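You operate a simulated robot arm through the tools that you are given. There is no shell and no other tool. Be economical: measure what you need, move in short steps, check, and stop when the job is done.

You are at the controls of a simulated robot arm. One attempt, no reset.

TASK
Brush the lint off the grey shirt, then rub soap on the patch beside its fold.
Fine: brush and soap go back on their trays. Nothing pinched, dropped or knocked over. A coat counts when it lies all over at full strength: go over it till it gets no stronger. What is to be rubbed or washed off counts as gone when no trace of it is left.

It is judged by the outcome, as a careful person would: the job done as asked, and still so three seconds after it is handed in. It fails if anything else is knocked over, pushed out of place, dropped, spilled or broken. Flat cloth is picked up by pressing the open fingertips on it (5 to 10 N) and closing them slowly along it; thin cloth reads only 2 to 8 mm in the jaws.

THE ROBOT
A 6-joint arm with a two-finger parallel gripper, fixed in place. Base frame: the origin is at the foot of the arm, x ahead of it, y to its left, z up. Readings come in mm, rad, newtons and seconds.
Its first joint turns from -1.152 to 1.152 rad. Payload 2.9 kg.
Tool frame: the origin (TCP) lies between the finger pads and is the grasp point; the fingertips stand 30 mm ahead of it; z points along the fingers, y is the line along which they close. The gripper opens to 110 mm. The fingers are 20 mm wide and 10 mm thick; the gripper's body (48 by 112 mm) begins 55 mm behind the TCP.
Orientation is that of the tool frame in the base frame, as a unit quaternion [x, y, z, w]. With the fingers straight down and closing along the base's y, the tool's x points along the base's -x, its y along +y and its z along -z.

THE INTERFACE
- The arm moves only by the tool send_rows. Its argument "plan" is a list of rows, each an object of numbers (a shift or turn left out is 0, a gripper value left out holds the last): "tx", "ty", "tz": the shift along the base's x, y, z in mm; "wx", "wy", "wz": the turn, a rotation vector about the base's x, y, z in rad; "claw": the gripper command, from -1 (fully open) to 1 (shut), values between in proportion. In form: [{"tx": .., "ty": .., "tz": .., "wx": .., "wy": .., "wz": .., "claw": ..}, ...]. A call has 1 to 20 rows; each row shifts and turns the commanded pose from where the row before left it. A row lasts 0.2 s, in which the tool goes at most 50 mm and 0.15 rad; a call with a longer step from one row to the next is refused whole, and so is a gripper value outside its range. Where a pose cannot be reached the arm comes as near as it can. A force on the tool above 40 N (or 10 N above the force at the start of the call, whichever is more), or a blocked arm, ends the call early, and 0.2 s more pass. The fingers move at their own pace (about 108 mm/s each) and stop on an object; they squeeze with about 43 N. The grip force told is the motor's: it shows also when the fingers shut on nothing. Time passes only in rows, and 0.2 s behind the last, so rows that do not move let the fingers close. The reply holds the time, the measured pose of the TCP, the force on the tool along the base axes, the opening and the grip force, in the units named above and with some noise, with the torque about the TCP (base axes, N m) and any sound that the robot's microphone picked up.
- Cameras (640 x 400 px; columns grow to the right, rows downward): "scene" is fixed at [58.5, 414.6, 1398.8]; the picture's right is [-0.92, -0.39, 0.00], its down [-0.16, 0.38, -0.91] and it looks along [0.36, -0.84, -0.41] (base axes); focal length 316 px, centre (320, 200). "wrist" rides on the gripper at [72, 17, -103] in the tool frame; the picture's right is [-0.23, 0.97, 0.00], its down [-0.76, -0.18, -0.62] and it looks along [-0.61, -0.14, 0.78] (tool axes); focal length 222 px, centre (320, 200). There is no depth. A picture from a camera that has moved, and an enlarged one, comes with that camera's place and axes in the base frame and with its lens.
- grab_frame(camera): a new picture of that camera. No time passes.
- inspect(camera, box): a new picture of the part [left, top, right, bottom] of that camera's present view, enlarged. No time passes.
- job_done(): hands the job in; it is judged then, once.

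Go step by step. Nothing tells you positions but the pictures and the camera data: compare them with the known pose of the tool, close in by small moves and look again before you grip or let go. The budget is 120 turns and 64 pictures, counting those below and the enlarged ones. Unless the task says otherwise, let go and move clear before handing in, and close with one line.

The tools are called after "Request:" as a command line: name --argument value ..., lists and objects as JSON in quotes. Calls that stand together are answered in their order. send_rows: Moves the arm, as the interface text tells. Its arguments: {"type":"object","properties":{"plan":{"type":"array","items":{"type":"object","properties":{"tx":{"type":"number"},"ty":{"type":"number"},"tz":{"type":"number"},"wx":{"type":"number"},"wy":{"type":"number"},"wz":{"type":"number"},"claw":{"type":"number"}}}}},"required":["plan"]} The other tools are called the same way: grab_frame (camera) takes a picture; inspect (camera, box) takes an enlarged picture of a part of a camera's view; job_done () hands the job in.

At the start:

```text
clock: 0.0
tcp_pos: [394.8, -63.0, 1146.6]
tool_rot: [0.0, 1.0, 0.0, -0.001]
contact_force: [0.1, -0.1, 0.6]
wrist_torque: [-0.01, -0.01, 0.01]
opening: 110.1
gripper_force: 0.1
```

scene: 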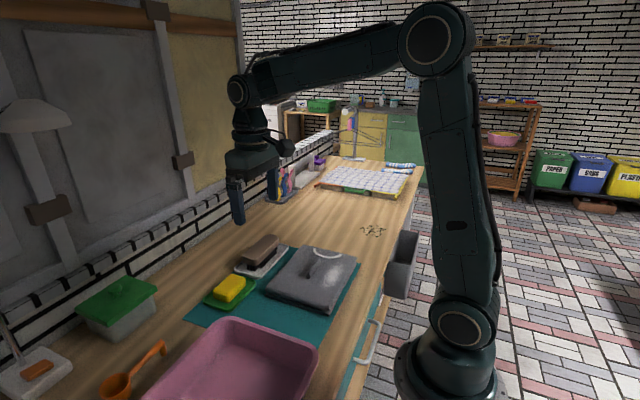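
wrist: 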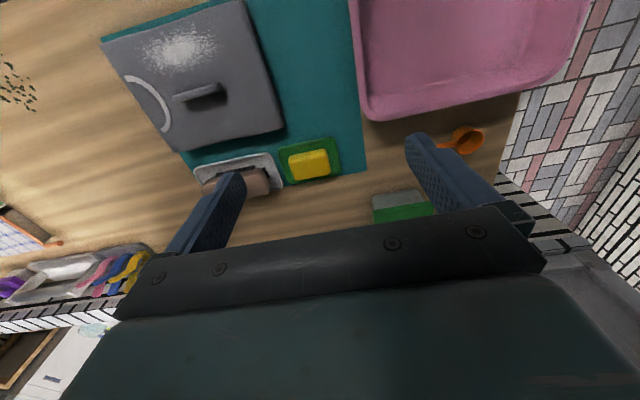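

The grey shirt lies on a teal mat with lint, a white arc and a raised fold. The brush and soap lie on trays beyond it. I'll look closer.

Request:
inspect --camera "scene" --box '[180, 220, 380, 345]'

Request:
inspect --camera "wrist" --box '[90, 0, 370, 210]'

```text
3.20 times, centred on (280, 282) of scene
camera zoom: at [58.5, 414.6, 1398.8], right [-0.92, -0.39, 0.0], down [-0.16, 0.38, -0.91], along [0.36, -0.84, -0.41], focal length 1011 px, centre (448, -64)
```

zoom: 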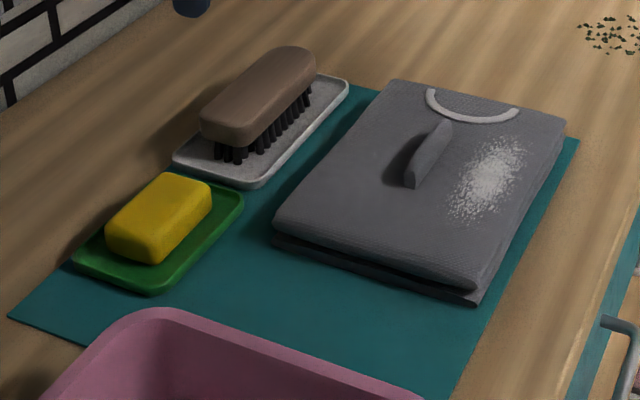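

```text
1.90 times, centred on (230, 105) of wrist
camera zoom: at [323.3, -45.9, 1248.8], right [0.23, 0.97, 0.0], down [0.76, -0.18, 0.62], along [0.61, -0.14, -0.78], focal length 423 px, centre (491, 381)
```

zoom: 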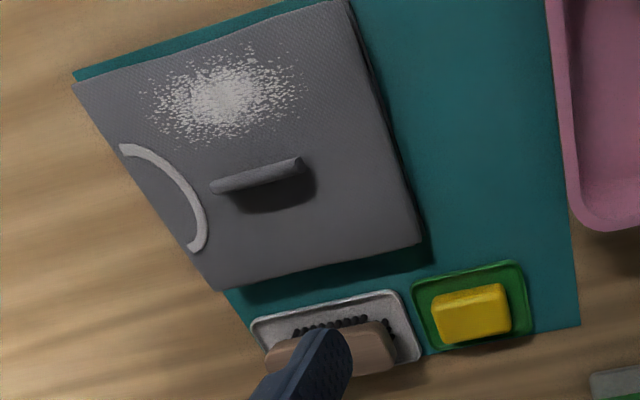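

By triangulating both cameras, I get the shirt top near z≈870 in the readings, not 250. That puts the fold at about (360,-250) and the brush at about (525,-250). I'll move the tool that way, staying high, and check again.

Request:
send_rows --plan '[{"tx": 0, "ty": -40}, {"ty": -40}, {"ty": -40}, {"ty": -40}, {"ty": -20}, {}]'

Request:
grab_frame --camera "wrist"

Request:
grab_frame --camera "scene"

```text
clock: 1.4
tcp_pos: [394.5, -243.4, 1146.0]
tool_rot: [-0.001, 1.0, 0.0, 0.0]
contact_force: [-0.2, -0.4, -0.1]
wrist_torque: [-0.01, 0.0, 0.03]
opening: 110.0
gripper_force: 0.1
```

```text
59 pictures are left
camera wrist: at [323.1, -226.0, 1249.1], right [0.23, 0.97, 0.0], down [0.76, -0.18, 0.62], along [0.61, -0.14, -0.78], focal length 222 px, centre (320, 200)
```

wrist: 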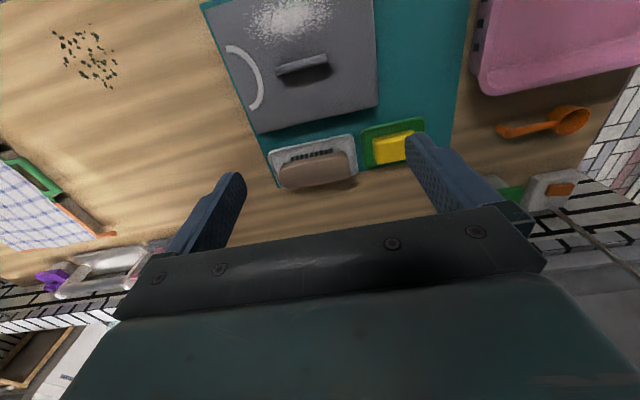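

```text
58 pictures are left
```

scene: 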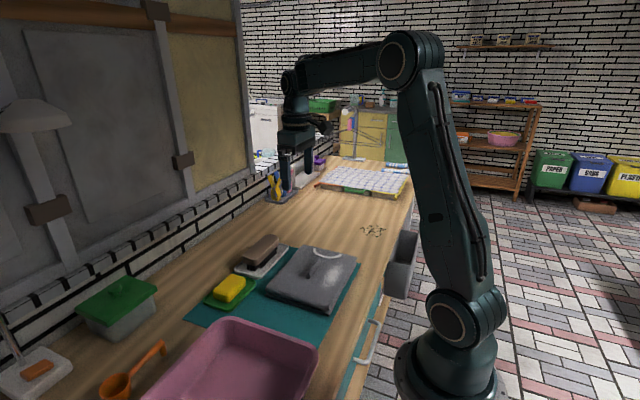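

Parallax confirms it: table z≈850, fold ≈(363,-258), lint ≈(307,-261), brush ≈(533,-265), soap ≈(531,-135). I'll zoom in on the shirt and the tools.

Request:
inspect --camera "wrist" --box '[200, 0, 390, 120]'

Request:
inspect --camera "wrist" --box '[260, 100, 430, 206]'

Request:
inspect --camera "scene" --box '[256, 235, 368, 305]'

```text
3.33 times, centred on (295, 60) of wrist
camera zoom: at [323.1, -226.0, 1249.1], right [0.23, 0.97, 0.0], down [0.76, -0.18, 0.62], along [0.61, -0.14, -0.78], focal length 740 px, centre (403, 667)
```

zoom: 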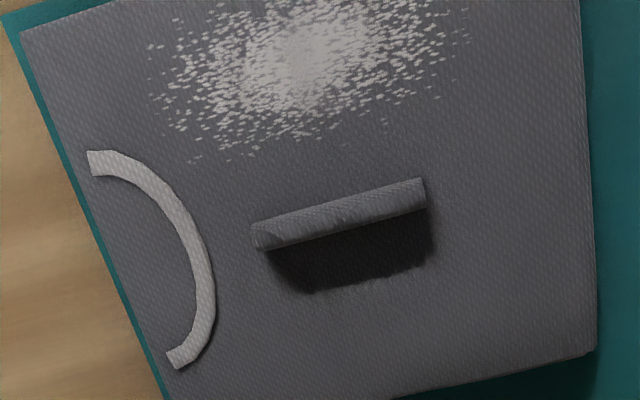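

```text
3.76 times, centred on (345, 153) of wrist
camera zoom: at [323.1, -226.0, 1249.1], right [0.23, 0.97, 0.0], down [0.76, -0.18, 0.62], along [0.61, -0.14, -0.78], focal length 836 px, centre (226, 377)
```

zoom: 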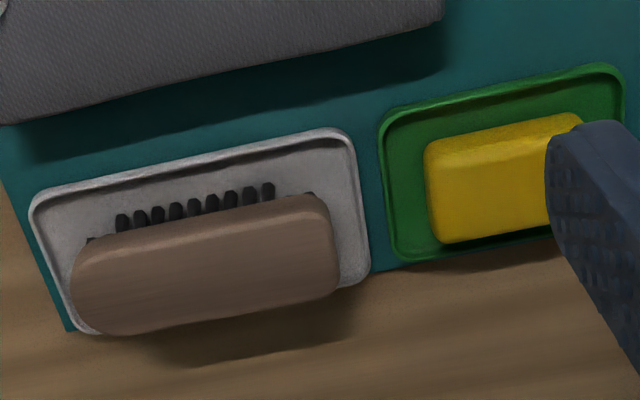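

```text
5.71 times, centred on (312, 270) of scene
camera zoom: at [58.5, 414.6, 1398.8], right [-0.92, -0.39, 0.0], down [-0.16, 0.38, -0.91], along [0.36, -0.84, -0.41], focal length 1805 px, centre (366, -200)
```

zoom: 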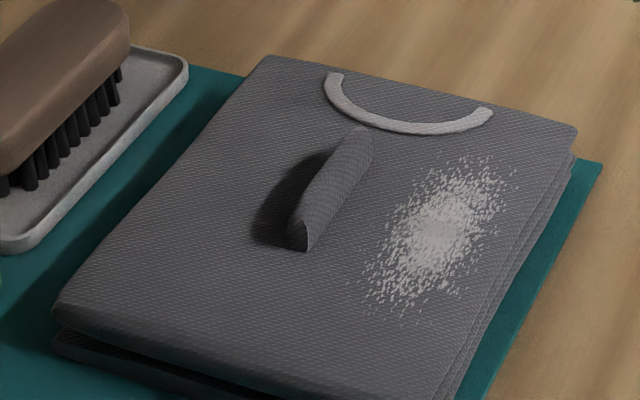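

The dark strip on the far side of the ridge could be shadow, a stain, or both. I'll lower the camera over it for a closer look.

Request:
send_rows --plan '[{"tx": 25, "ty": -10, "tz": -32}, {"tx": 25, "tz": -32}, {"tz": -32}, {}]'

Request:
grab_frame --camera "wrist"

Request:
inspect --camera "wrist" --box '[210, 0, 402, 120]'

```text
clock: 2.4
tcp_pos: [446.2, -253.4, 1050.3]
tool_rot: [-0.001, 1.0, 0.0, 0.0]
contact_force: [-0.3, 0.1, -0.9]
wrist_torque: [0.0, -0.06, 0.0]
opening: 110.2
gripper_force: 0.1
```

```text
54 pictures are left
camera wrist: at [373.4, -235.2, 1152.8], right [0.23, 0.97, 0.0], down [0.76, -0.18, 0.62], along [0.61, -0.14, -0.78], focal length 222 px, centre (320, 200)
```

wrist: 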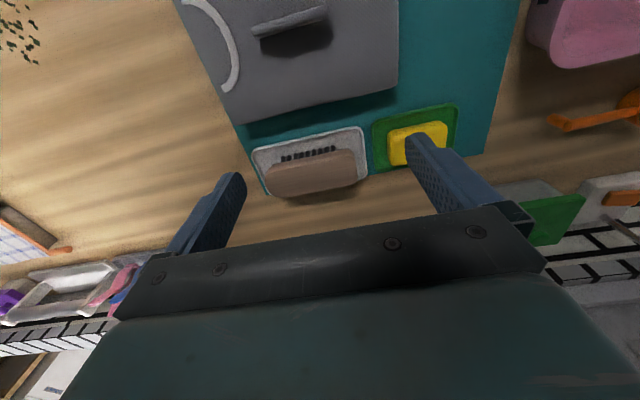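

```text
3.33 times, centred on (306, 60) of wrist
camera zoom: at [373.4, -235.2, 1152.8], right [0.23, 0.97, 0.0], down [0.76, -0.18, 0.62], along [0.61, -0.14, -0.78], focal length 740 px, centre (367, 667)
```

zoom: 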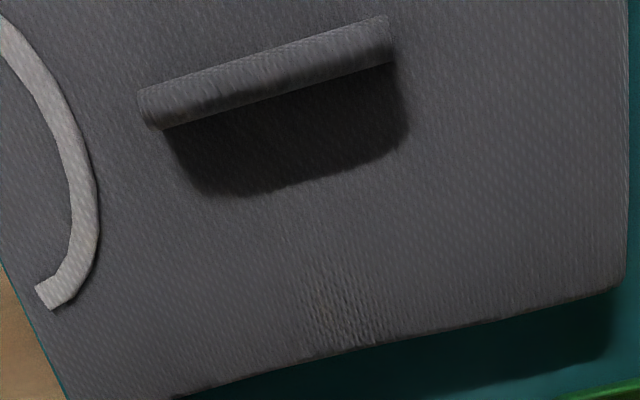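

Apart from the ridge's shadow, there is a faint, rougher patch near (434,-254), between the fold and the far edge. I'll inspect it more closely from both cameras.

Request:
inspect --camera "wrist" --box '[275, 65, 363, 120]'

Request:
inspect --camera "scene" --box '[264, 240, 328, 280]'

```text
7.27 times, centred on (319, 92) of wrist
camera zoom: at [373.4, -235.2, 1152.8], right [0.23, 0.97, 0.0], down [0.76, -0.18, 0.62], along [0.61, -0.14, -0.78], focal length 1615 px, centre (327, 982)
```

zoom: 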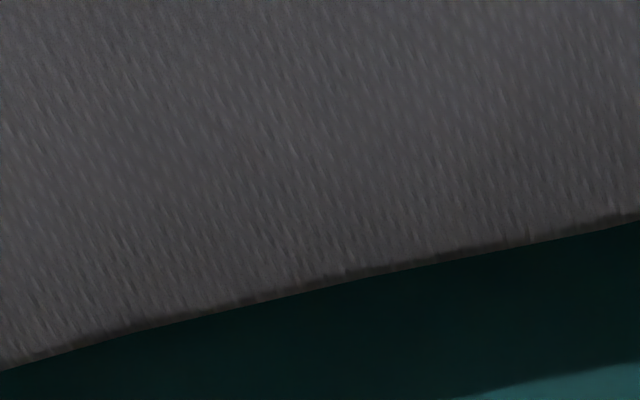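

```text
10.00 times, centred on (296, 260) of scene
camera zoom: at [58.5, 414.6, 1398.8], right [-0.92, -0.39, 0.0], down [-0.16, 0.38, -0.91], along [0.36, -0.84, -0.41], focal length 3159 px, centre (560, -400)
```

zoom: 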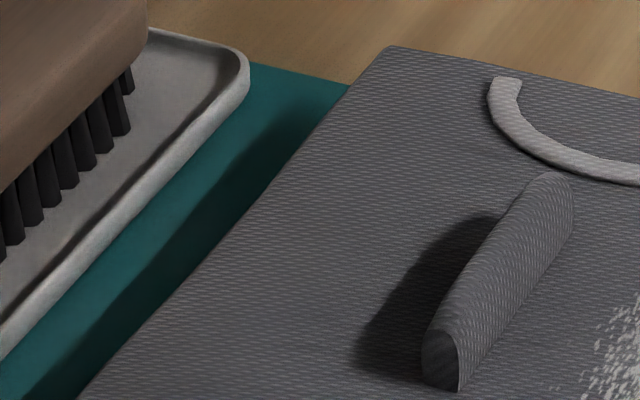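

That texture was just moiré. I'll look into the shadow beside the ridge from the current view.

Request:
inspect --camera "wrist" --box '[245, 10, 341, 70]'

```text
6.67 times, centred on (293, 40) of wrist
camera zoom: at [373.4, -235.2, 1152.8], right [0.23, 0.97, 0.0], down [0.76, -0.18, 0.62], along [0.61, -0.14, -0.78], focal length 1481 px, centre (500, 1267)
```

zoom: 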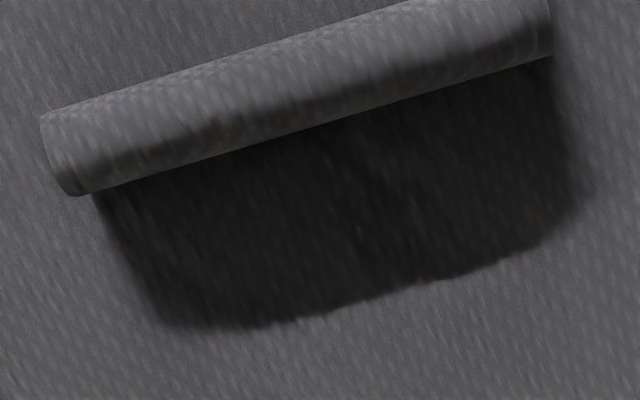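

The patch may sit in the ridge's shadow, so I'll check again once the lint is gone. The brush's long axis runs along y, so the fingers must close along x. I'll turn the tool a quarter turn and move above the brush.

Request:
send_rows --plan '[{"wz": -0.15, "tx": 9, "ty": -3}, {"wz": -0.15, "tx": 9, "ty": -3}, {"wz": -0.15, "tx": 9, "ty": -3}, {"wz": -0.15, "tx": 9, "ty": -3}, {"wz": -0.15, "tx": 9, "ty": -3}, {"wz": -0.15, "tx": 9, "ty": -3}, {"wz": -0.15, "tx": 9, "ty": -3}, {"wz": -0.15, "tx": 9, "ty": -3}, {"wz": -0.15, "tx": 9, "ty": -3}, {"wz": -0.15, "tx": 9, "ty": -3}, {"wz": -0.0708}, {}]'

Request:
grab_frame --camera "wrist"

Request:
grab_frame --camera "scene"

```text
clock: 5.0
tcp_pos: [534.6, -283.3, 1048.8]
tool_rot: [0.707, 0.707, 0.0, 0.001]
contact_force: [0.9, 0.4, 0.3]
wrist_torque: [0.0, 0.03, 0.0]
opening: 109.9
gripper_force: 0.0
```

```text
49 pictures are left
camera wrist: at [552.4, -210.1, 1152.7], right [0.97, -0.23, 0.0], down [-0.18, -0.76, 0.62], along [-0.14, -0.61, -0.78], focal length 222 px, centre (320, 200)
```

wrist: 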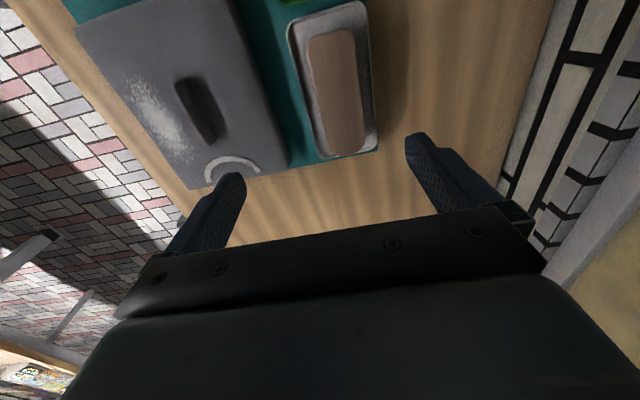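

```text
48 pictures are left
```

scene: 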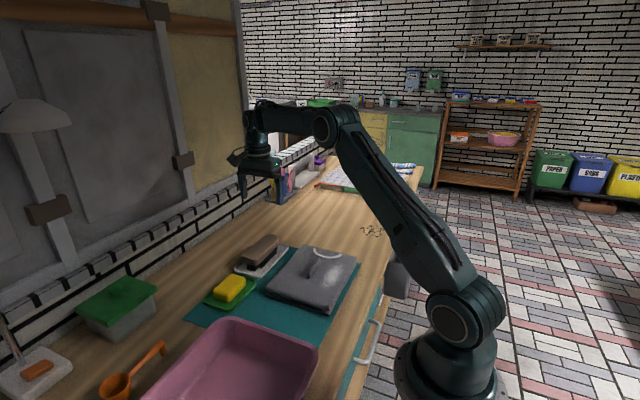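

The arm reaches here easily. I'll zoom in on the brush for exact geometry.

Request:
inspect --camera "wrist" --box '[225, 0, 481, 160]'

Request:
inspect --camera "scene" --box '[195, 225, 307, 320]'

```text
2.50 times, centred on (353, 80) of wrist
camera zoom: at [552.4, -210.1, 1152.7], right [0.97, -0.23, 0.0], down [-0.18, -0.76, 0.62], along [-0.14, -0.61, -0.78], focal length 555 px, centre (238, 500)
```

zoom: 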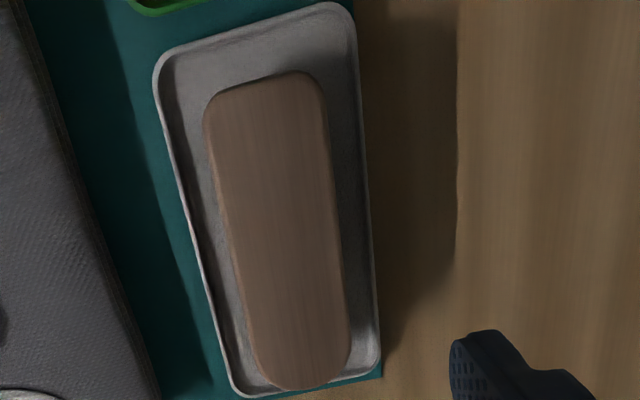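

```text
4.21 times, centred on (251, 272) of scene
camera zoom: at [58.5, 414.6, 1398.8], right [-0.92, -0.39, 0.0], down [-0.16, 0.38, -0.91], along [0.36, -0.84, -0.41], focal length 1330 px, centre (610, -105)
```

zoom: 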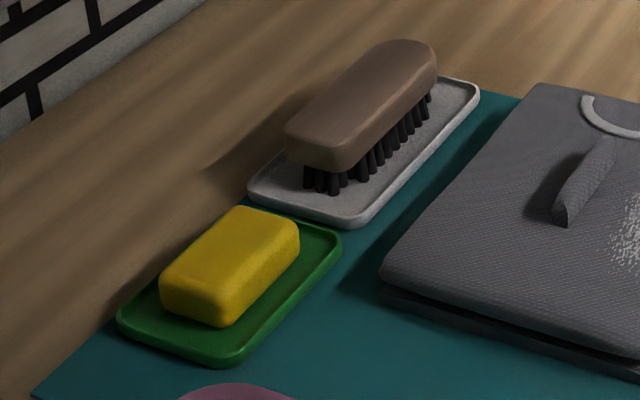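

Triangulating the tray corners puts the table nearer z≈805 and the brush's top near 845, centred at about (559,-290). I'll align above it and go partway down.

Request:
send_rows --plan '[{"tx": 12, "ty": -4, "tz": -30}, {"tx": 12, "ty": -4, "tz": -30}, {"tz": -30}, {"tz": -30}, {}]'

Request:
grab_frame --camera "wrist"

Request:
inspect --camera "scene" --box '[180, 190, 340, 290]'

```text
clock: 6.2
tcp_pos: [559.1, -290.4, 929.0]
tool_rot: [0.707, 0.707, 0.001, 0.0]
contact_force: [0.0, 0.3, -0.7]
wrist_torque: [-0.01, -0.03, -0.02]
opening: 110.1
gripper_force: 0.1
```

```text
45 pictures are left
camera wrist: at [576.0, -218.6, 1032.3], right [0.97, -0.23, 0.0], down [-0.18, -0.76, 0.62], along [-0.14, -0.61, -0.78], focal length 222 px, centre (320, 200)
```

wrist: 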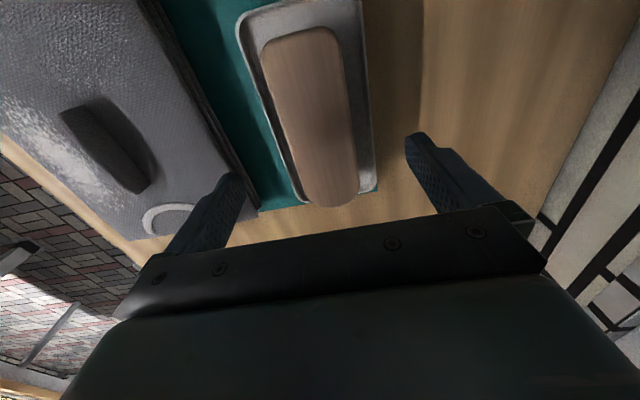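

```text
4.00 times, centred on (260, 240) of scene
camera zoom: at [58.5, 414.6, 1398.8], right [-0.92, -0.39, 0.0], down [-0.16, 0.38, -0.91], along [0.36, -0.84, -0.41], focal length 1264 px, centre (560, 40)
```

zoom: 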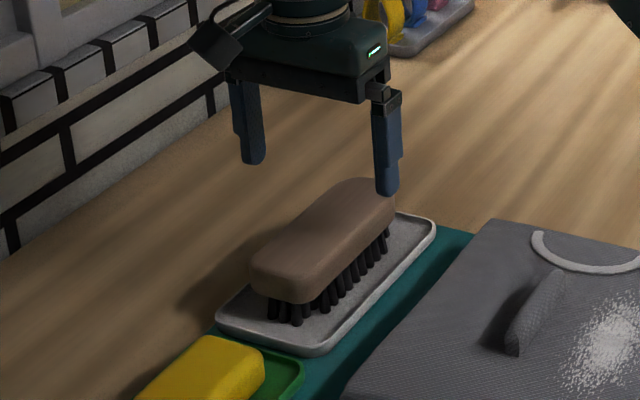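

The brush is centred at about (559,-295), with its top at z≈850 and 54 mm wide. The fingers straddle it well, so I'll go down until the tips are beside its body.

Request:
send_rows --plan '[{"ty": -5, "tz": -25}, {"tz": -25}, {"tz": -15}, {"tz": -10}, {}]'

Request:
inspect --camera "scene" --box '[210, 210, 306, 280]'

Request:
grab_frame --camera "wrist"

```text
clock: 7.4
tcp_pos: [560.2, -295.8, 854.5]
tool_rot: [0.707, 0.708, 0.0, 0.0]
contact_force: [1.2, 0.1, 0.4]
wrist_torque: [-0.01, -0.01, 0.0]
opening: 110.0
gripper_force: 0.0
```

```text
5.71 times, centred on (258, 245) of scene
camera zoom: at [58.5, 414.6, 1398.8], right [-0.92, -0.39, 0.0], down [-0.16, 0.38, -0.91], along [0.36, -0.84, -0.41], focal length 1805 px, centre (674, -57)
```

zoom: 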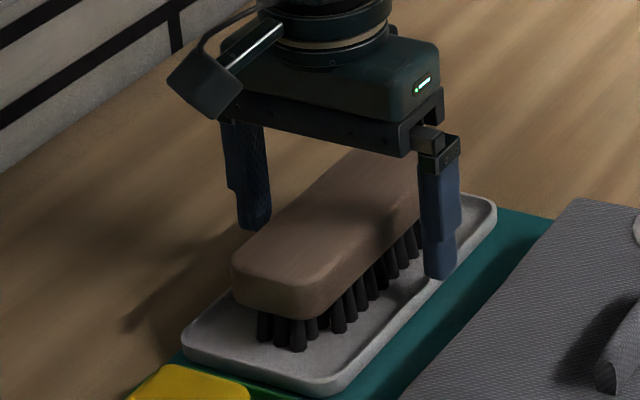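

```text
42 pictures are left
camera wrist: at [576.2, -223.9, 957.5], right [0.97, -0.23, 0.0], down [-0.18, -0.76, 0.62], along [-0.14, -0.61, -0.78], focal length 222 px, centre (320, 200)
```

wrist: 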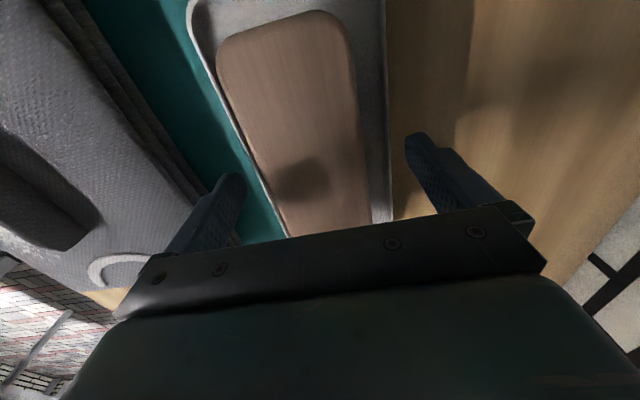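

Both fingers straddle the brush body, with the tips above the tray rim. I'll close gently.

Request:
send_rows --plan '[{"claw": -0.6}, {"claw": -0.3}, {"claw": -0.1}, {"claw": 0.05}, {"claw": 0.2}, {}]'

Request:
inspect --camera "scene" --box '[210, 210, 306, 280]'

```text
clock: 8.8
tcp_pos: [559.4, -296.1, 855.4]
tool_rot: [0.707, 0.707, 0.0, 0.001]
contact_force: [-0.5, -0.7, -0.3]
wrist_torque: [0.03, -0.03, -0.04]
opening: 55.3
gripper_force: 42.7
```

```text
5.71 times, centred on (258, 245) of scene
camera zoom: at [58.5, 414.6, 1398.8], right [-0.92, -0.39, 0.0], down [-0.16, 0.38, -0.91], along [0.36, -0.84, -0.41], focal length 1805 px, centre (674, -57)
```

zoom: 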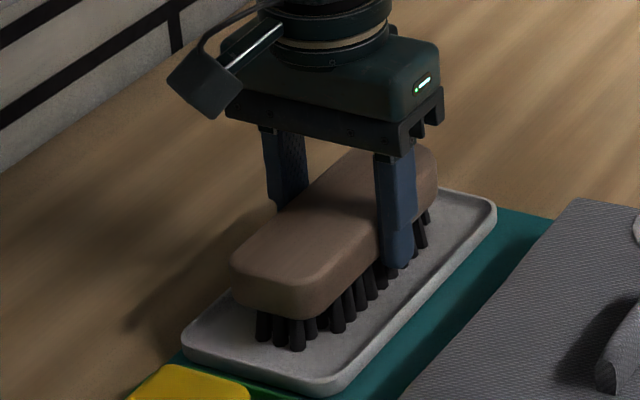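

The brush is gripped at 55 mm. I'll lift it, carry it high above the lint at about (308,-268), and look.

Request:
send_rows --plan '[{"tz": 8}, {"tz": 20}, {"tz": 30}, {"tz": 30}, {"tz": 20}, {"tx": -35, "ty": 4}, {"tx": -36, "ty": 4}, {"tx": -36, "ty": 4}, {"tx": -36, "ty": 4}, {"tx": -36, "ty": 4}, {"tx": -36, "ty": 4}, {"tx": -36, "ty": 4}, {}]'

Request:
inspect --camera "scene" --box '[230, 190, 390, 310]'

Request:
grab_frame --camera "wrist"

```text
clock: 11.6
tcp_pos: [308.9, -267.4, 962.1]
tool_rot: [0.707, 0.707, 0.0, 0.001]
contact_force: [0.0, 0.0, -1.3]
wrist_torque: [0.0, -0.01, 0.0]
opening: 55.3
gripper_force: 43.0
```

```text
3.33 times, centred on (310, 250) of scene
camera zoom: at [58.5, 414.6, 1398.8], right [-0.92, -0.39, 0.0], down [-0.16, 0.38, -0.91], along [0.36, -0.84, -0.41], focal length 1053 px, centre (353, 33)
```

zoom: 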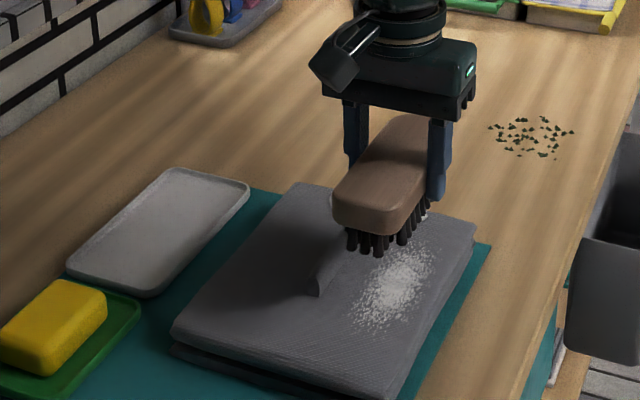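

```text
39 pictures are left
camera wrist: at [325.8, -194.8, 1064.9], right [0.97, -0.23, 0.0], down [-0.18, -0.76, 0.62], along [-0.14, -0.61, -0.78], focal length 222 px, centre (320, 200)
```

wrist: 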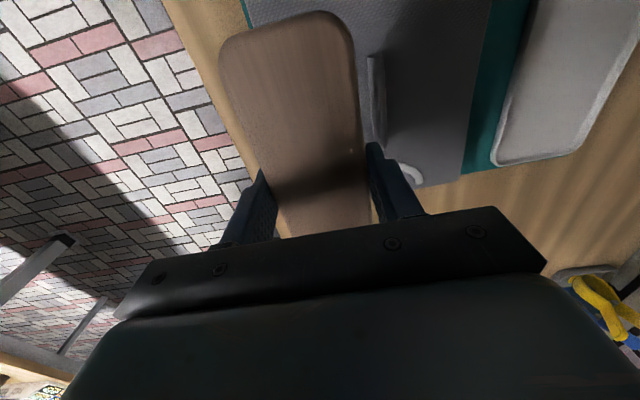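

The lint lies right below, hidden by the brush. I'll lower the brush slowly until the bristles touch.

Request:
send_rows --plan '[{"tz": -25}, {"tz": -25}, {"tz": -15}, {"tz": -8}, {}]'

Request:
inspect --camera "scene" --box '[250, 220, 378, 300]'

```text
clock: 12.8
tcp_pos: [309.2, -268.0, 889.4]
tool_rot: [0.707, 0.707, 0.0, -0.001]
contact_force: [-0.2, -0.1, -1.2]
wrist_torque: [-0.01, -0.03, 0.02]
opening: 55.5
gripper_force: 42.7
```

```text
5.00 times, centred on (314, 260) of scene
camera zoom: at [58.5, 414.6, 1398.8], right [-0.92, -0.39, 0.0], down [-0.16, 0.38, -0.91], along [0.36, -0.84, -0.41], focal length 1579 px, centre (350, -100)
```

zoom: 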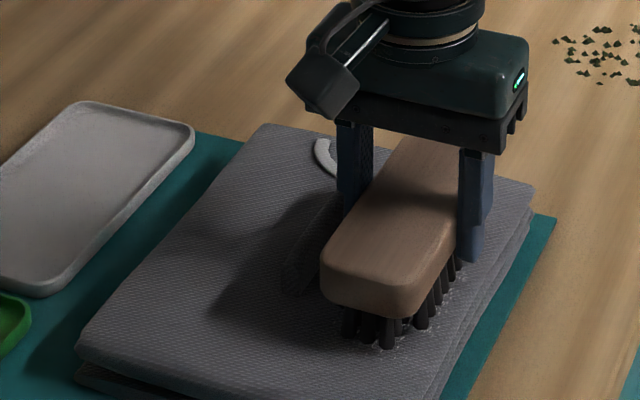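

The bristles are just above the cloth. I'll go down in 2–3 mm steps.

Request:
send_rows --plan '[{"tz": -3}, {"tz": -3}, {"tz": -2}, {}]'

```text
clock: 13.8
tcp_pos: [307.9, -267.6, 883.8]
tool_rot: [0.707, 0.707, 0.0, 0.002]
contact_force: [-3.0, 1.1, 27.9]
wrist_torque: [0.94, 0.3, 0.05]
opening: 55.5
gripper_force: 43.1
```

There is contact at about 28 N. I'll ease up a little and stroke gently along y.

Request:
send_rows --plan '[{"tz": 1.5}, {}, {"ty": 12}, {"ty": 12}, {"ty": 10}, {"ty": -12}, {"ty": -12}, {"ty": -12}, {"ty": -12}, {"ty": -12}, {"ty": -10}, {"ty": 12}, {"ty": 12}, {"ty": 12}, {}]'

Request:
inspect --camera "scene" --box '[250, 220, 378, 300]'

```text
clock: 17.0
tcp_pos: [308.9, -268.2, 883.7]
tool_rot: [0.707, 0.707, 0.0, 0.001]
contact_force: [0.0, -5.8, 9.6]
wrist_torque: [0.55, 0.06, 0.05]
opening: 55.5
gripper_force: 43.3
```

```text
5.00 times, centred on (314, 260) of scene
camera zoom: at [58.4, 414.5, 1398.8], right [-0.92, -0.39, 0.0], down [-0.16, 0.38, -0.91], along [0.36, -0.84, -0.41], focal length 1579 px, centre (350, -100)
```

zoom: 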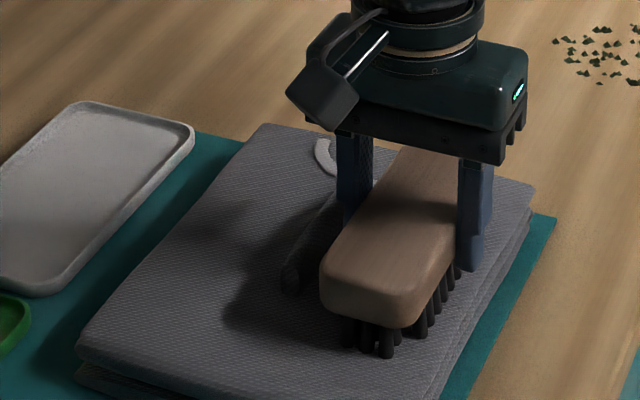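

About 10 N holds steady and the shirt stays put. Next I'll stroke at shifted x positions to cover the lint's whole width.

Request:
send_rows --plan '[{"tx": -7}, {"tx": -7}, {"ty": 12}, {"ty": 12}, {"ty": 12}, {"ty": -12}, {"ty": -12}, {"ty": -12}, {"ty": -12}, {"ty": -12}, {"ty": -12}, {"ty": 12}, {"ty": 12}, {"ty": 12}, {}]'

Request:
send_rows --plan '[{"tx": 8}, {"tx": 8}, {"tx": 6}, {"ty": 12}, {"ty": 12}, {"ty": 12}, {"ty": -12}, {"ty": -12}, {"ty": -12}, {"ty": -12}, {"ty": -12}, {"ty": -12}, {"ty": 12}, {"ty": 12}, {"ty": 12}, {}]'

Request:
send_rows --plan '[{"tz": 15}, {"tz": 30}, {"tz": 40}, {"tz": 40}, {"tx": 30, "ty": -30}, {"tx": 40, "ty": -40}, {"tx": 40, "ty": -30}, {"tx": 40}, {"tx": 40}, {}]'

Request:
inspect --camera "scene" --box '[250, 230, 378, 310]'

Request:
grab_frame --camera "wrist"

```text
clock: 20.2
tcp_pos: [294.9, -267.7, 884.6]
tool_rot: [0.707, 0.707, 0.0, 0.0]
contact_force: [0.2, 0.2, -1.1]
wrist_torque: [0.0, -0.01, 0.02]
opening: 55.4
gripper_force: 42.6
```

```text
clock: 23.6
tcp_pos: [316.4, -267.5, 883.2]
tool_rot: [0.707, 0.707, 0.0, 0.0]
contact_force: [-0.5, -3.1, 4.0]
wrist_torque: [0.13, 0.04, 0.02]
opening: 55.5
gripper_force: 43.2
```

```text
refused: row 6 steps farther than a row can; nothing moved
```

```text
5.00 times, centred on (314, 270) of scene
camera zoom: at [58.4, 414.6, 1398.8], right [-0.92, -0.39, 0.0], down [-0.16, 0.38, -0.91], along [0.36, -0.84, -0.41], focal length 1579 px, centre (350, -150)
```

zoom: 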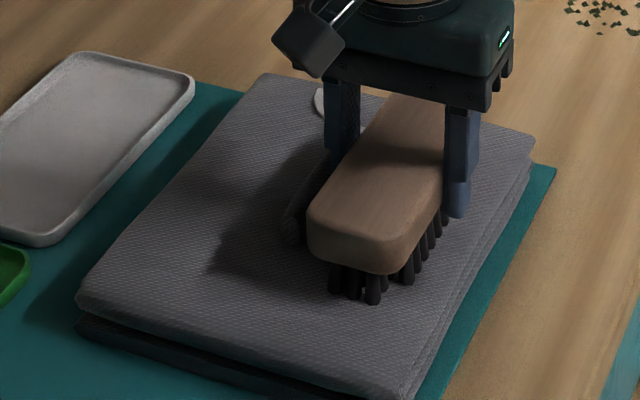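

```text
35 pictures are left
camera wrist: at [333.5, -195.5, 986.2], right [0.97, -0.23, 0.0], down [-0.18, -0.76, 0.62], along [-0.14, -0.61, -0.78], focal length 222 px, centre (320, 200)
```

wrist: 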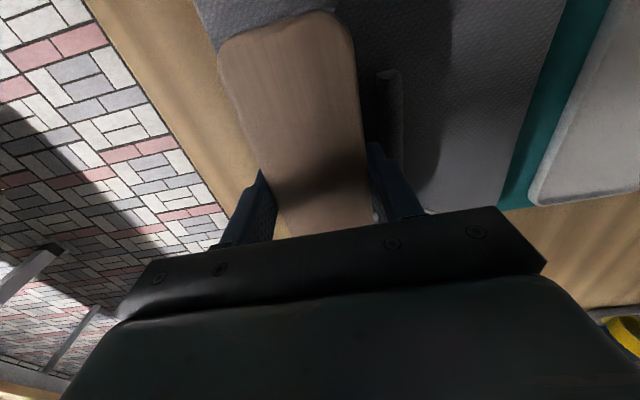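

Now I'll lift clear, shift aside and look for traces.

Request:
send_rows --plan '[{"tz": 15}, {"tz": 30}, {"tz": 40}, {"tz": 40}, {"tx": 40}, {"tx": 40}, {"tx": 40}, {}]'

Request:
grab_frame --camera "wrist"

Request:
inspect --camera "scene" --box '[250, 230, 378, 310]'

```text
clock: 25.4
tcp_pos: [436.3, -267.5, 1007.4]
tool_rot: [0.708, 0.707, 0.001, 0.0]
contact_force: [-0.1, 0.1, -2.0]
wrist_torque: [-0.01, 0.02, -0.01]
opening: 55.3
gripper_force: 43.3
```

```text
34 pictures are left
camera wrist: at [453.9, -194.9, 1110.7], right [0.97, -0.23, 0.0], down [-0.18, -0.76, 0.62], along [-0.14, -0.61, -0.78], focal length 222 px, centre (320, 200)
```

wrist: 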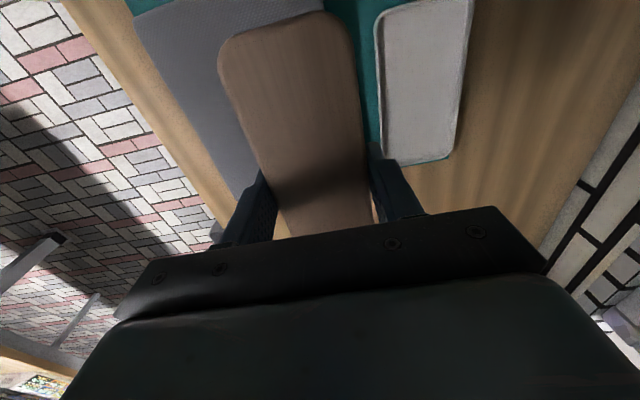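

```text
5.00 times, centred on (314, 270) of scene
camera zoom: at [58.5, 414.6, 1398.8], right [-0.92, -0.39, 0.0], down [-0.16, 0.38, -0.91], along [0.36, -0.84, -0.41], focal length 1579 px, centre (350, -150)
```

zoom: 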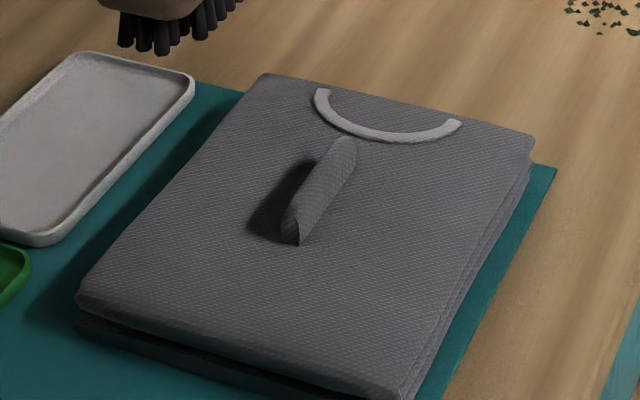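

The lint looks gone. I'll check with tight zooms.

Request:
inspect --camera "scene" --box '[300, 250, 364, 290]'

Request:
inspect --camera "wrist" --box '[130, 0, 290, 100]'

```text
10.00 times, centred on (332, 270) of scene
camera zoom: at [58.5, 414.6, 1398.8], right [-0.92, -0.39, 0.0], down [-0.16, 0.38, -0.91], along [0.36, -0.84, -0.41], focal length 3159 px, centre (200, -500)
```

zoom: 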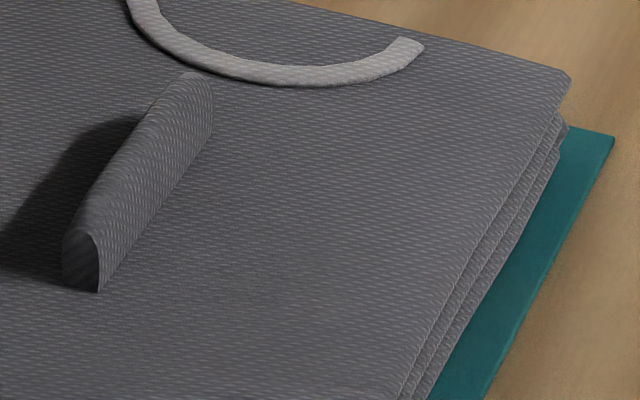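

```text
4.00 times, centred on (210, 50) of wrist
camera zoom: at [453.9, -194.9, 1110.7], right [0.97, -0.23, 0.0], down [-0.18, -0.76, 0.62], along [-0.14, -0.61, -0.78], focal length 888 px, centre (760, 800)
```

zoom: 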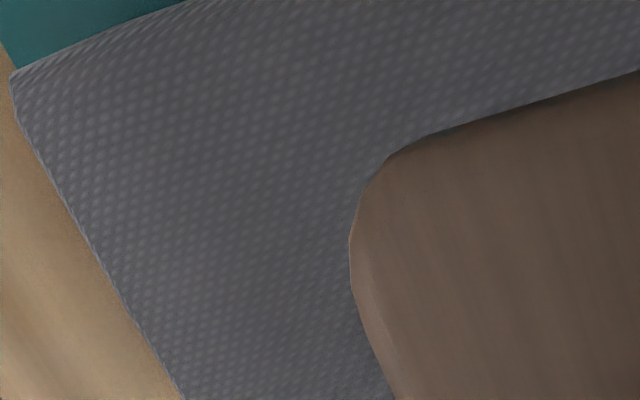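

No trace of lint is left. I'll take the brush back to its tray by the same path.

Request:
send_rows --plan '[{"tx": 41, "ty": -9.5}, {"tx": 41, "ty": -9.5}, {"tx": 41, "ty": -9.5}, {"tz": -30}, {"tz": -40}, {"tz": -40}, {"tz": -25}, {"tz": -8}, {}]'

Request:
inspect --camera "scene" --box '[210, 210, 306, 280]'

```text
clock: 27.4
tcp_pos: [559.2, -295.9, 865.0]
tool_rot: [0.707, 0.707, 0.0, 0.0]
contact_force: [-1.2, 0.2, -0.9]
wrist_torque: [0.01, -0.01, 0.0]
opening: 55.5
gripper_force: 42.6
```

```text
5.71 times, centred on (258, 245) of scene
camera zoom: at [58.5, 414.6, 1398.8], right [-0.92, -0.39, 0.0], down [-0.16, 0.38, -0.91], along [0.36, -0.84, -0.41], focal length 1805 px, centre (674, -57)
```

zoom: 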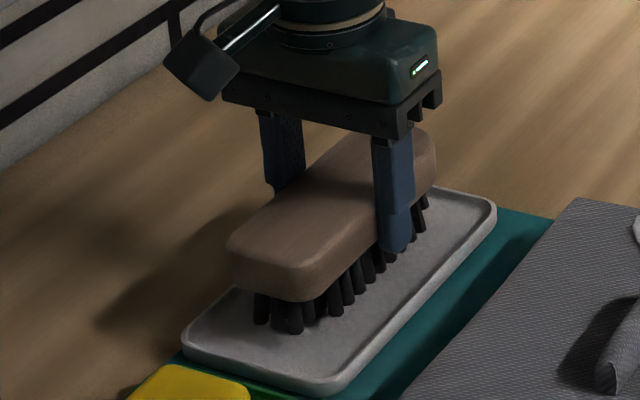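

Request:
send_rows --plan '[{"tz": -3}, {"tz": -3}, {"tz": -2}, {"tz": -1}, {}]'

```text
clock: 28.6
tcp_pos: [558.3, -297.1, 856.0]
tool_rot: [0.707, 0.708, 0.0, -0.001]
contact_force: [-0.4, -0.1, -1.0]
wrist_torque: [-0.01, -0.01, 0.0]
opening: 55.5
gripper_force: 43.3
```

The brush is almost down, so I'll creep until it touches.

Request:
send_rows --plan '[{"tz": -0.8}, {"tz": -0.7}, {"tz": -0.5}, {}]'

```text
clock: 29.6
tcp_pos: [558.0, -295.5, 853.8]
tool_rot: [0.707, 0.707, 0.0, 0.0]
contact_force: [0.4, 0.6, -1.2]
wrist_torque: [-0.05, -0.02, -0.02]
opening: 55.3
gripper_force: 43.0
```

Request:
send_rows --plan '[{"tz": -0.8}, {"tz": -0.7}, {}]'

```text
clock: 30.4
tcp_pos: [559.4, -296.7, 853.7]
tool_rot: [0.707, 0.707, 0.001, 0.0]
contact_force: [-2.8, 0.5, 11.5]
wrist_torque: [0.18, 0.24, 0.0]
opening: 55.4
gripper_force: 43.0
```

The bristles rest on the tray. I'll open slowly and lift clear.

Request:
send_rows --plan '[{"tz": 0.5}, {"claw": 0.0}, {"claw": -0.1}, {"claw": -0.3}, {"claw": -0.6}, {"claw": -1}, {}, {"tz": 30}, {"tz": 40}, {"tz": 40}, {"tz": 40}, {}]'

Request:
inspect --camera "scene" --box '[195, 225, 323, 305]'

```text
clock: 33.0
tcp_pos: [557.8, -297.2, 1004.5]
tool_rot: [0.707, 0.707, 0.0, 0.001]
contact_force: [-0.4, -0.2, -0.2]
wrist_torque: [-0.01, -0.02, 0.03]
opening: 110.0
gripper_force: 0.0
```

```text
5.00 times, centred on (259, 265) of scene
camera zoom: at [58.5, 414.6, 1398.8], right [-0.92, -0.39, 0.0], down [-0.16, 0.38, -0.91], along [0.36, -0.84, -0.41], focal length 1579 px, centre (625, -125)
```

zoom: 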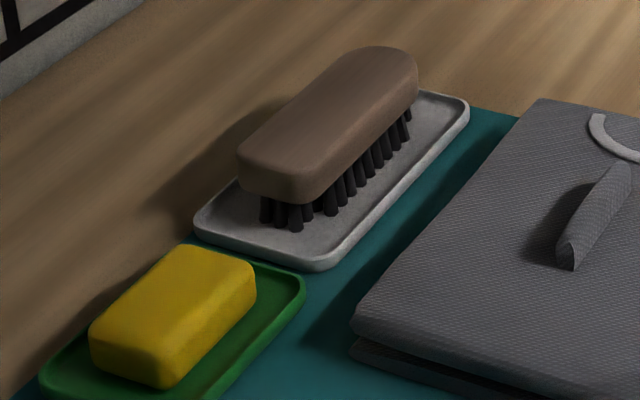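

The brush is back on its tray. Next I'll look at the shadowed side of the ridge from close up, to find the patch.

Request:
send_rows --plan '[{"tx": -40, "ty": 9}, {"tx": -40, "ty": 9}, {"tx": -40, "ty": 9}, {"tx": -33, "ty": 8, "tz": -20}, {"tz": -40}, {}]'

Request:
grab_frame --camera "wrist"

Request:
inspect --camera "wrist" --box '[200, 60, 392, 180]'

```text
clock: 34.4
tcp_pos: [405.4, -261.9, 943.1]
tool_rot: [0.707, 0.707, 0.0, 0.0]
contact_force: [0.6, -0.4, -0.1]
wrist_torque: [0.01, -0.02, 0.02]
opening: 109.8
gripper_force: 0.1
```

```text
28 pictures are left
camera wrist: at [422.7, -189.3, 1045.5], right [0.97, -0.23, 0.0], down [-0.18, -0.76, 0.62], along [-0.14, -0.61, -0.78], focal length 222 px, centre (320, 200)
```

wrist: 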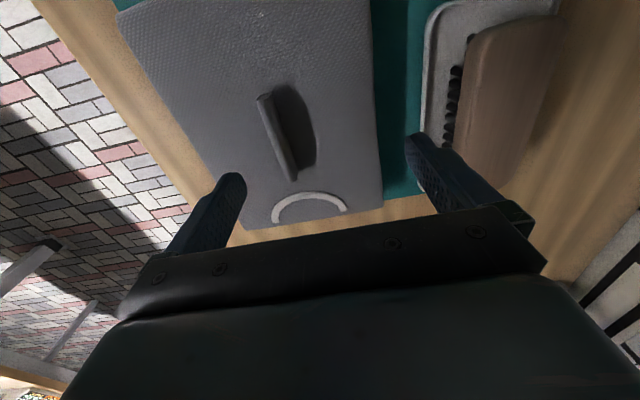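

```text
3.33 times, centred on (296, 120) of wrist
camera zoom: at [422.7, -189.3, 1045.5], right [0.97, -0.23, 0.0], down [-0.18, -0.76, 0.62], along [-0.14, -0.61, -0.78], focal length 740 px, centre (400, 467)
```

zoom: 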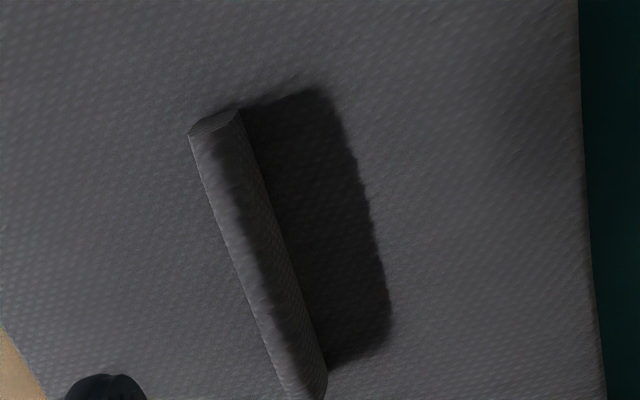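

I can't yet tell shadow from stain. I'll shade the whole area with the gripper and look again, since only a real stain would still stand out.

Request:
send_rows --plan '[{"tx": -40}, {"tx": -40}, {"tx": -35, "ty": -8}, {"tz": -20}, {"tz": -20}, {}]'

Request:
inspect --camera "wrist" --box '[370, 50, 530, 150]'

Request:
inspect --camera "scene" --box '[264, 240, 344, 290]'

```text
clock: 35.8
tcp_pos: [291.3, -268.8, 903.4]
tool_rot: [0.707, 0.707, -0.001, 0.0]
contact_force: [-0.6, 0.5, -0.9]
wrist_torque: [-0.03, 0.02, 0.0]
opening: 110.2
gripper_force: 0.0
```

```text
4.00 times, centred on (450, 100) of wrist
camera zoom: at [308.2, -196.6, 1006.0], right [0.97, -0.23, 0.0], down [-0.18, -0.76, 0.62], along [-0.14, -0.61, -0.78], focal length 888 px, centre (-200, 600)
```

zoom: 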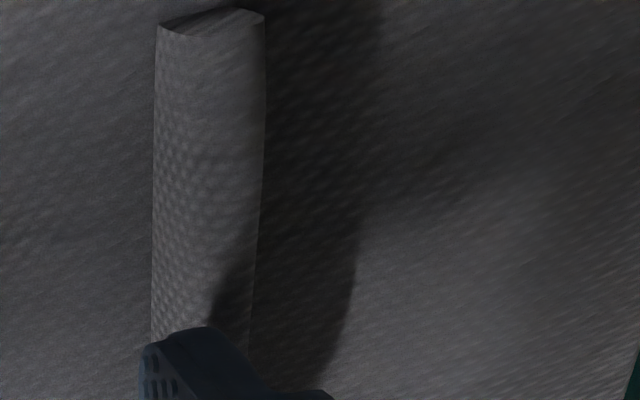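

```text
8.00 times, centred on (304, 265) of scene
camera zoom: at [58.5, 414.6, 1398.8], right [-0.92, -0.39, 0.0], down [-0.16, 0.38, -0.91], along [0.36, -0.84, -0.41], focal length 2527 px, centre (448, -320)
```

zoom: 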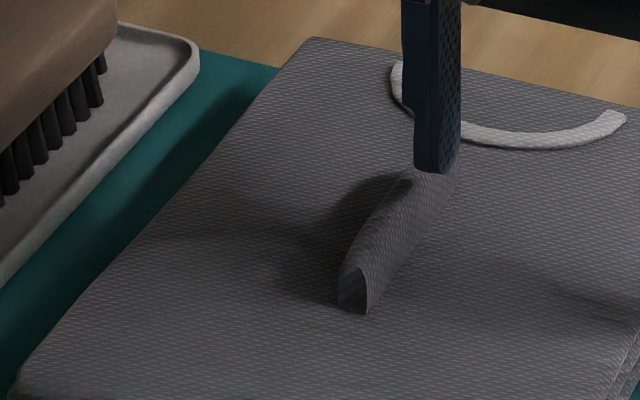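

Still unclear. I'll bring the camera directly over the dark strip and zoom right in.

Request:
send_rows --plan '[{"tz": 15}, {"tx": 35, "ty": 10}, {"tx": 35, "ty": 10}, {"tx": 30, "ty": 10}, {"tz": -10}, {}]'

Request:
inspect --camera "wrist" --box '[265, 105, 393, 185]'

```text
clock: 37.2
tcp_pos: [391.6, -239.2, 908.6]
tool_rot: [0.708, 0.707, 0.0, 0.0]
contact_force: [-0.4, -0.1, 0.2]
wrist_torque: [-0.01, -0.04, 0.01]
opening: 110.0
gripper_force: 0.0
```

```text
5.00 times, centred on (329, 145) of wrist
camera zoom: at [409.1, -166.7, 1011.5], right [0.97, -0.23, 0.0], down [-0.18, -0.76, 0.62], along [-0.14, -0.61, -0.78], focal length 1111 px, centre (275, 475)
```

zoom: 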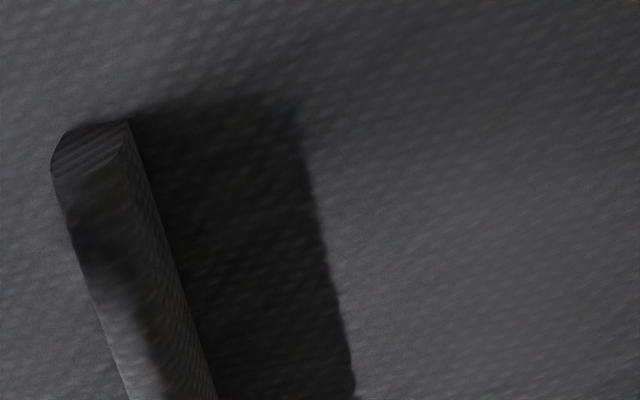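

The strip stays darker and slightly brown even where the gripper shades its surroundings, and nothing shows on the lint side. So the patch lies on the far side of the ridge, at roughly x 372–398, y −310…−222. I'll grip the soap by its ends (along y) so the fingers don't meet the ridge. Next I'll turn back and go above the soap.

Request:
send_rows --plan '[{"tz": 30}, {"tz": 40}, {"wz": 0.15, "tx": 15, "ty": 11}, {"wz": 0.15, "tx": 15, "ty": 11}, {"wz": 0.15, "tx": 15, "ty": 11}, {"wz": 0.15, "tx": 15, "ty": 11}, {"wz": 0.15, "tx": 15, "ty": 11}, {"wz": 0.15, "tx": 15, "ty": 11}, {"wz": 0.15, "tx": 15, "ty": 11}, {"wz": 0.15, "tx": 15, "ty": 11}, {"wz": 0.15, "tx": 15, "ty": 11}, {"wz": 0.15, "tx": 15, "ty": 11}, {"wz": 0.0708}, {}]'

Request:
grab_frame --camera "wrist"

```text
clock: 40.2
tcp_pos: [542.9, -129.4, 979.9]
tool_rot: [-0.001, 1.0, 0.0, -0.001]
contact_force: [0.5, -0.1, 0.0]
wrist_torque: [-0.01, 0.01, -0.03]
opening: 110.1
gripper_force: 0.1
```

```text
23 pictures are left
camera wrist: at [469.2, -112.0, 1081.7], right [0.23, 0.97, 0.0], down [0.76, -0.18, 0.62], along [0.61, -0.14, -0.78], focal length 222 px, centre (320, 200)
```

wrist: 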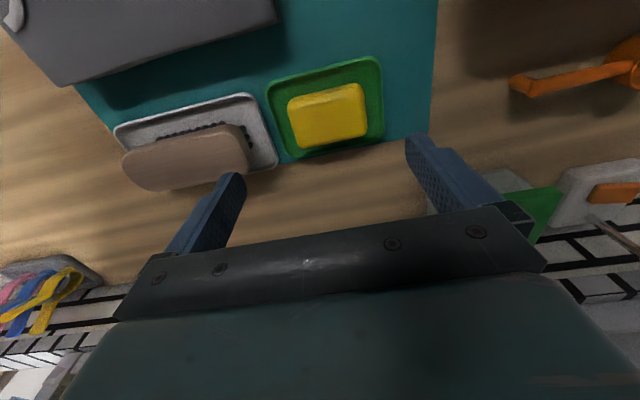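

The soap is centred at about (551,-121), roughly 78 × 50 mm, and aligned with the axes. I'll centre on it, lower partway and check.

Request:
send_rows --plan '[{"tx": 8, "ty": 8, "tz": -20}, {"tz": -30}, {"tz": -25}, {}]'

Request:
grab_frame --camera "wrist"

Request:
inspect --camera "scene" --box '[180, 220, 308, 300]'

```text
clock: 41.2
tcp_pos: [549.2, -121.0, 903.5]
tool_rot: [0.0, 1.0, -0.001, 0.001]
contact_force: [-0.1, 0.5, -0.2]
wrist_torque: [-0.03, 0.0, 0.04]
opening: 110.1
gripper_force: 0.0
```

```text
22 pictures are left
camera wrist: at [477.0, -104.8, 1006.3], right [0.23, 0.97, 0.0], down [0.76, -0.18, 0.62], along [0.61, -0.14, -0.78], focal length 222 px, centre (320, 200)
```

wrist: 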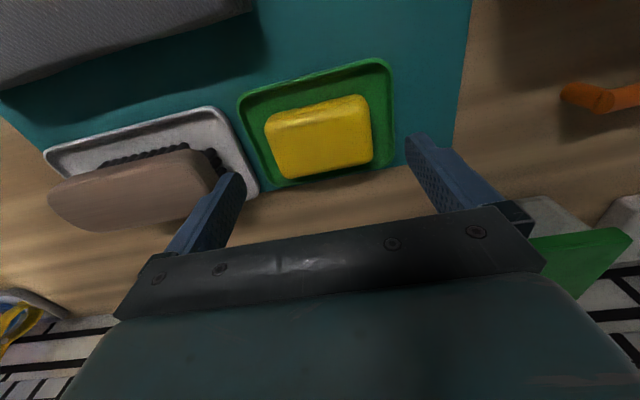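

```text
5.00 times, centred on (244, 260) of scene
camera zoom: at [58.5, 414.6, 1398.8], right [-0.92, -0.39, 0.0], down [-0.16, 0.38, -0.91], along [0.36, -0.84, -0.41], focal length 1579 px, centre (700, -100)
```

zoom: 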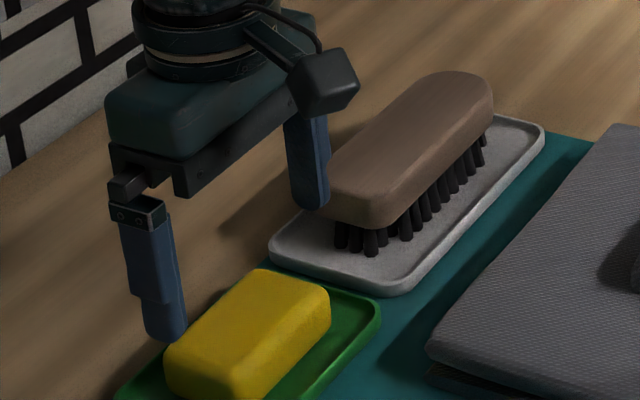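

It's well centred, so I'll lower until the tips are about 10 mm above the tray floor, then close slowly.

Request:
send_rows --plan '[{"tx": 1, "tz": -20}, {"tz": -20}, {"tz": -8}, {"tz": -5}, {}]'

Request:
inspect --camera "scene" --box '[180, 230, 292, 300]'

```text
clock: 42.4
tcp_pos: [551.1, -121.6, 850.5]
tool_rot: [0.0, 1.0, 0.0, 0.0]
contact_force: [0.0, 0.0, 0.9]
wrist_torque: [-0.02, 0.0, -0.01]
opening: 110.3
gripper_force: 0.0
```

```text
5.71 times, centred on (236, 265) of scene
camera zoom: at [58.5, 414.6, 1398.8], right [-0.92, -0.39, 0.0], down [-0.16, 0.38, -0.91], along [0.36, -0.84, -0.41], focal length 1805 px, centre (800, -171)
```

zoom: 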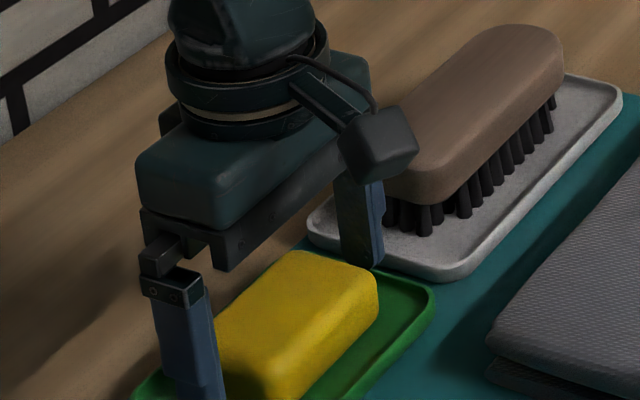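

Request:
send_rows --plan '[{"claw": -0.6}, {"claw": -0.4}, {"claw": -0.2}, {"claw": 0.0}, {}, {}]'

```text
clock: 43.8
tcp_pos: [550.6, -120.1, 850.8]
tool_rot: [0.0, 1.0, -0.001, 0.0]
contact_force: [0.3, -0.3, 0.3]
wrist_torque: [0.02, -0.01, 0.04]
opening: 84.1
gripper_force: 43.2
```

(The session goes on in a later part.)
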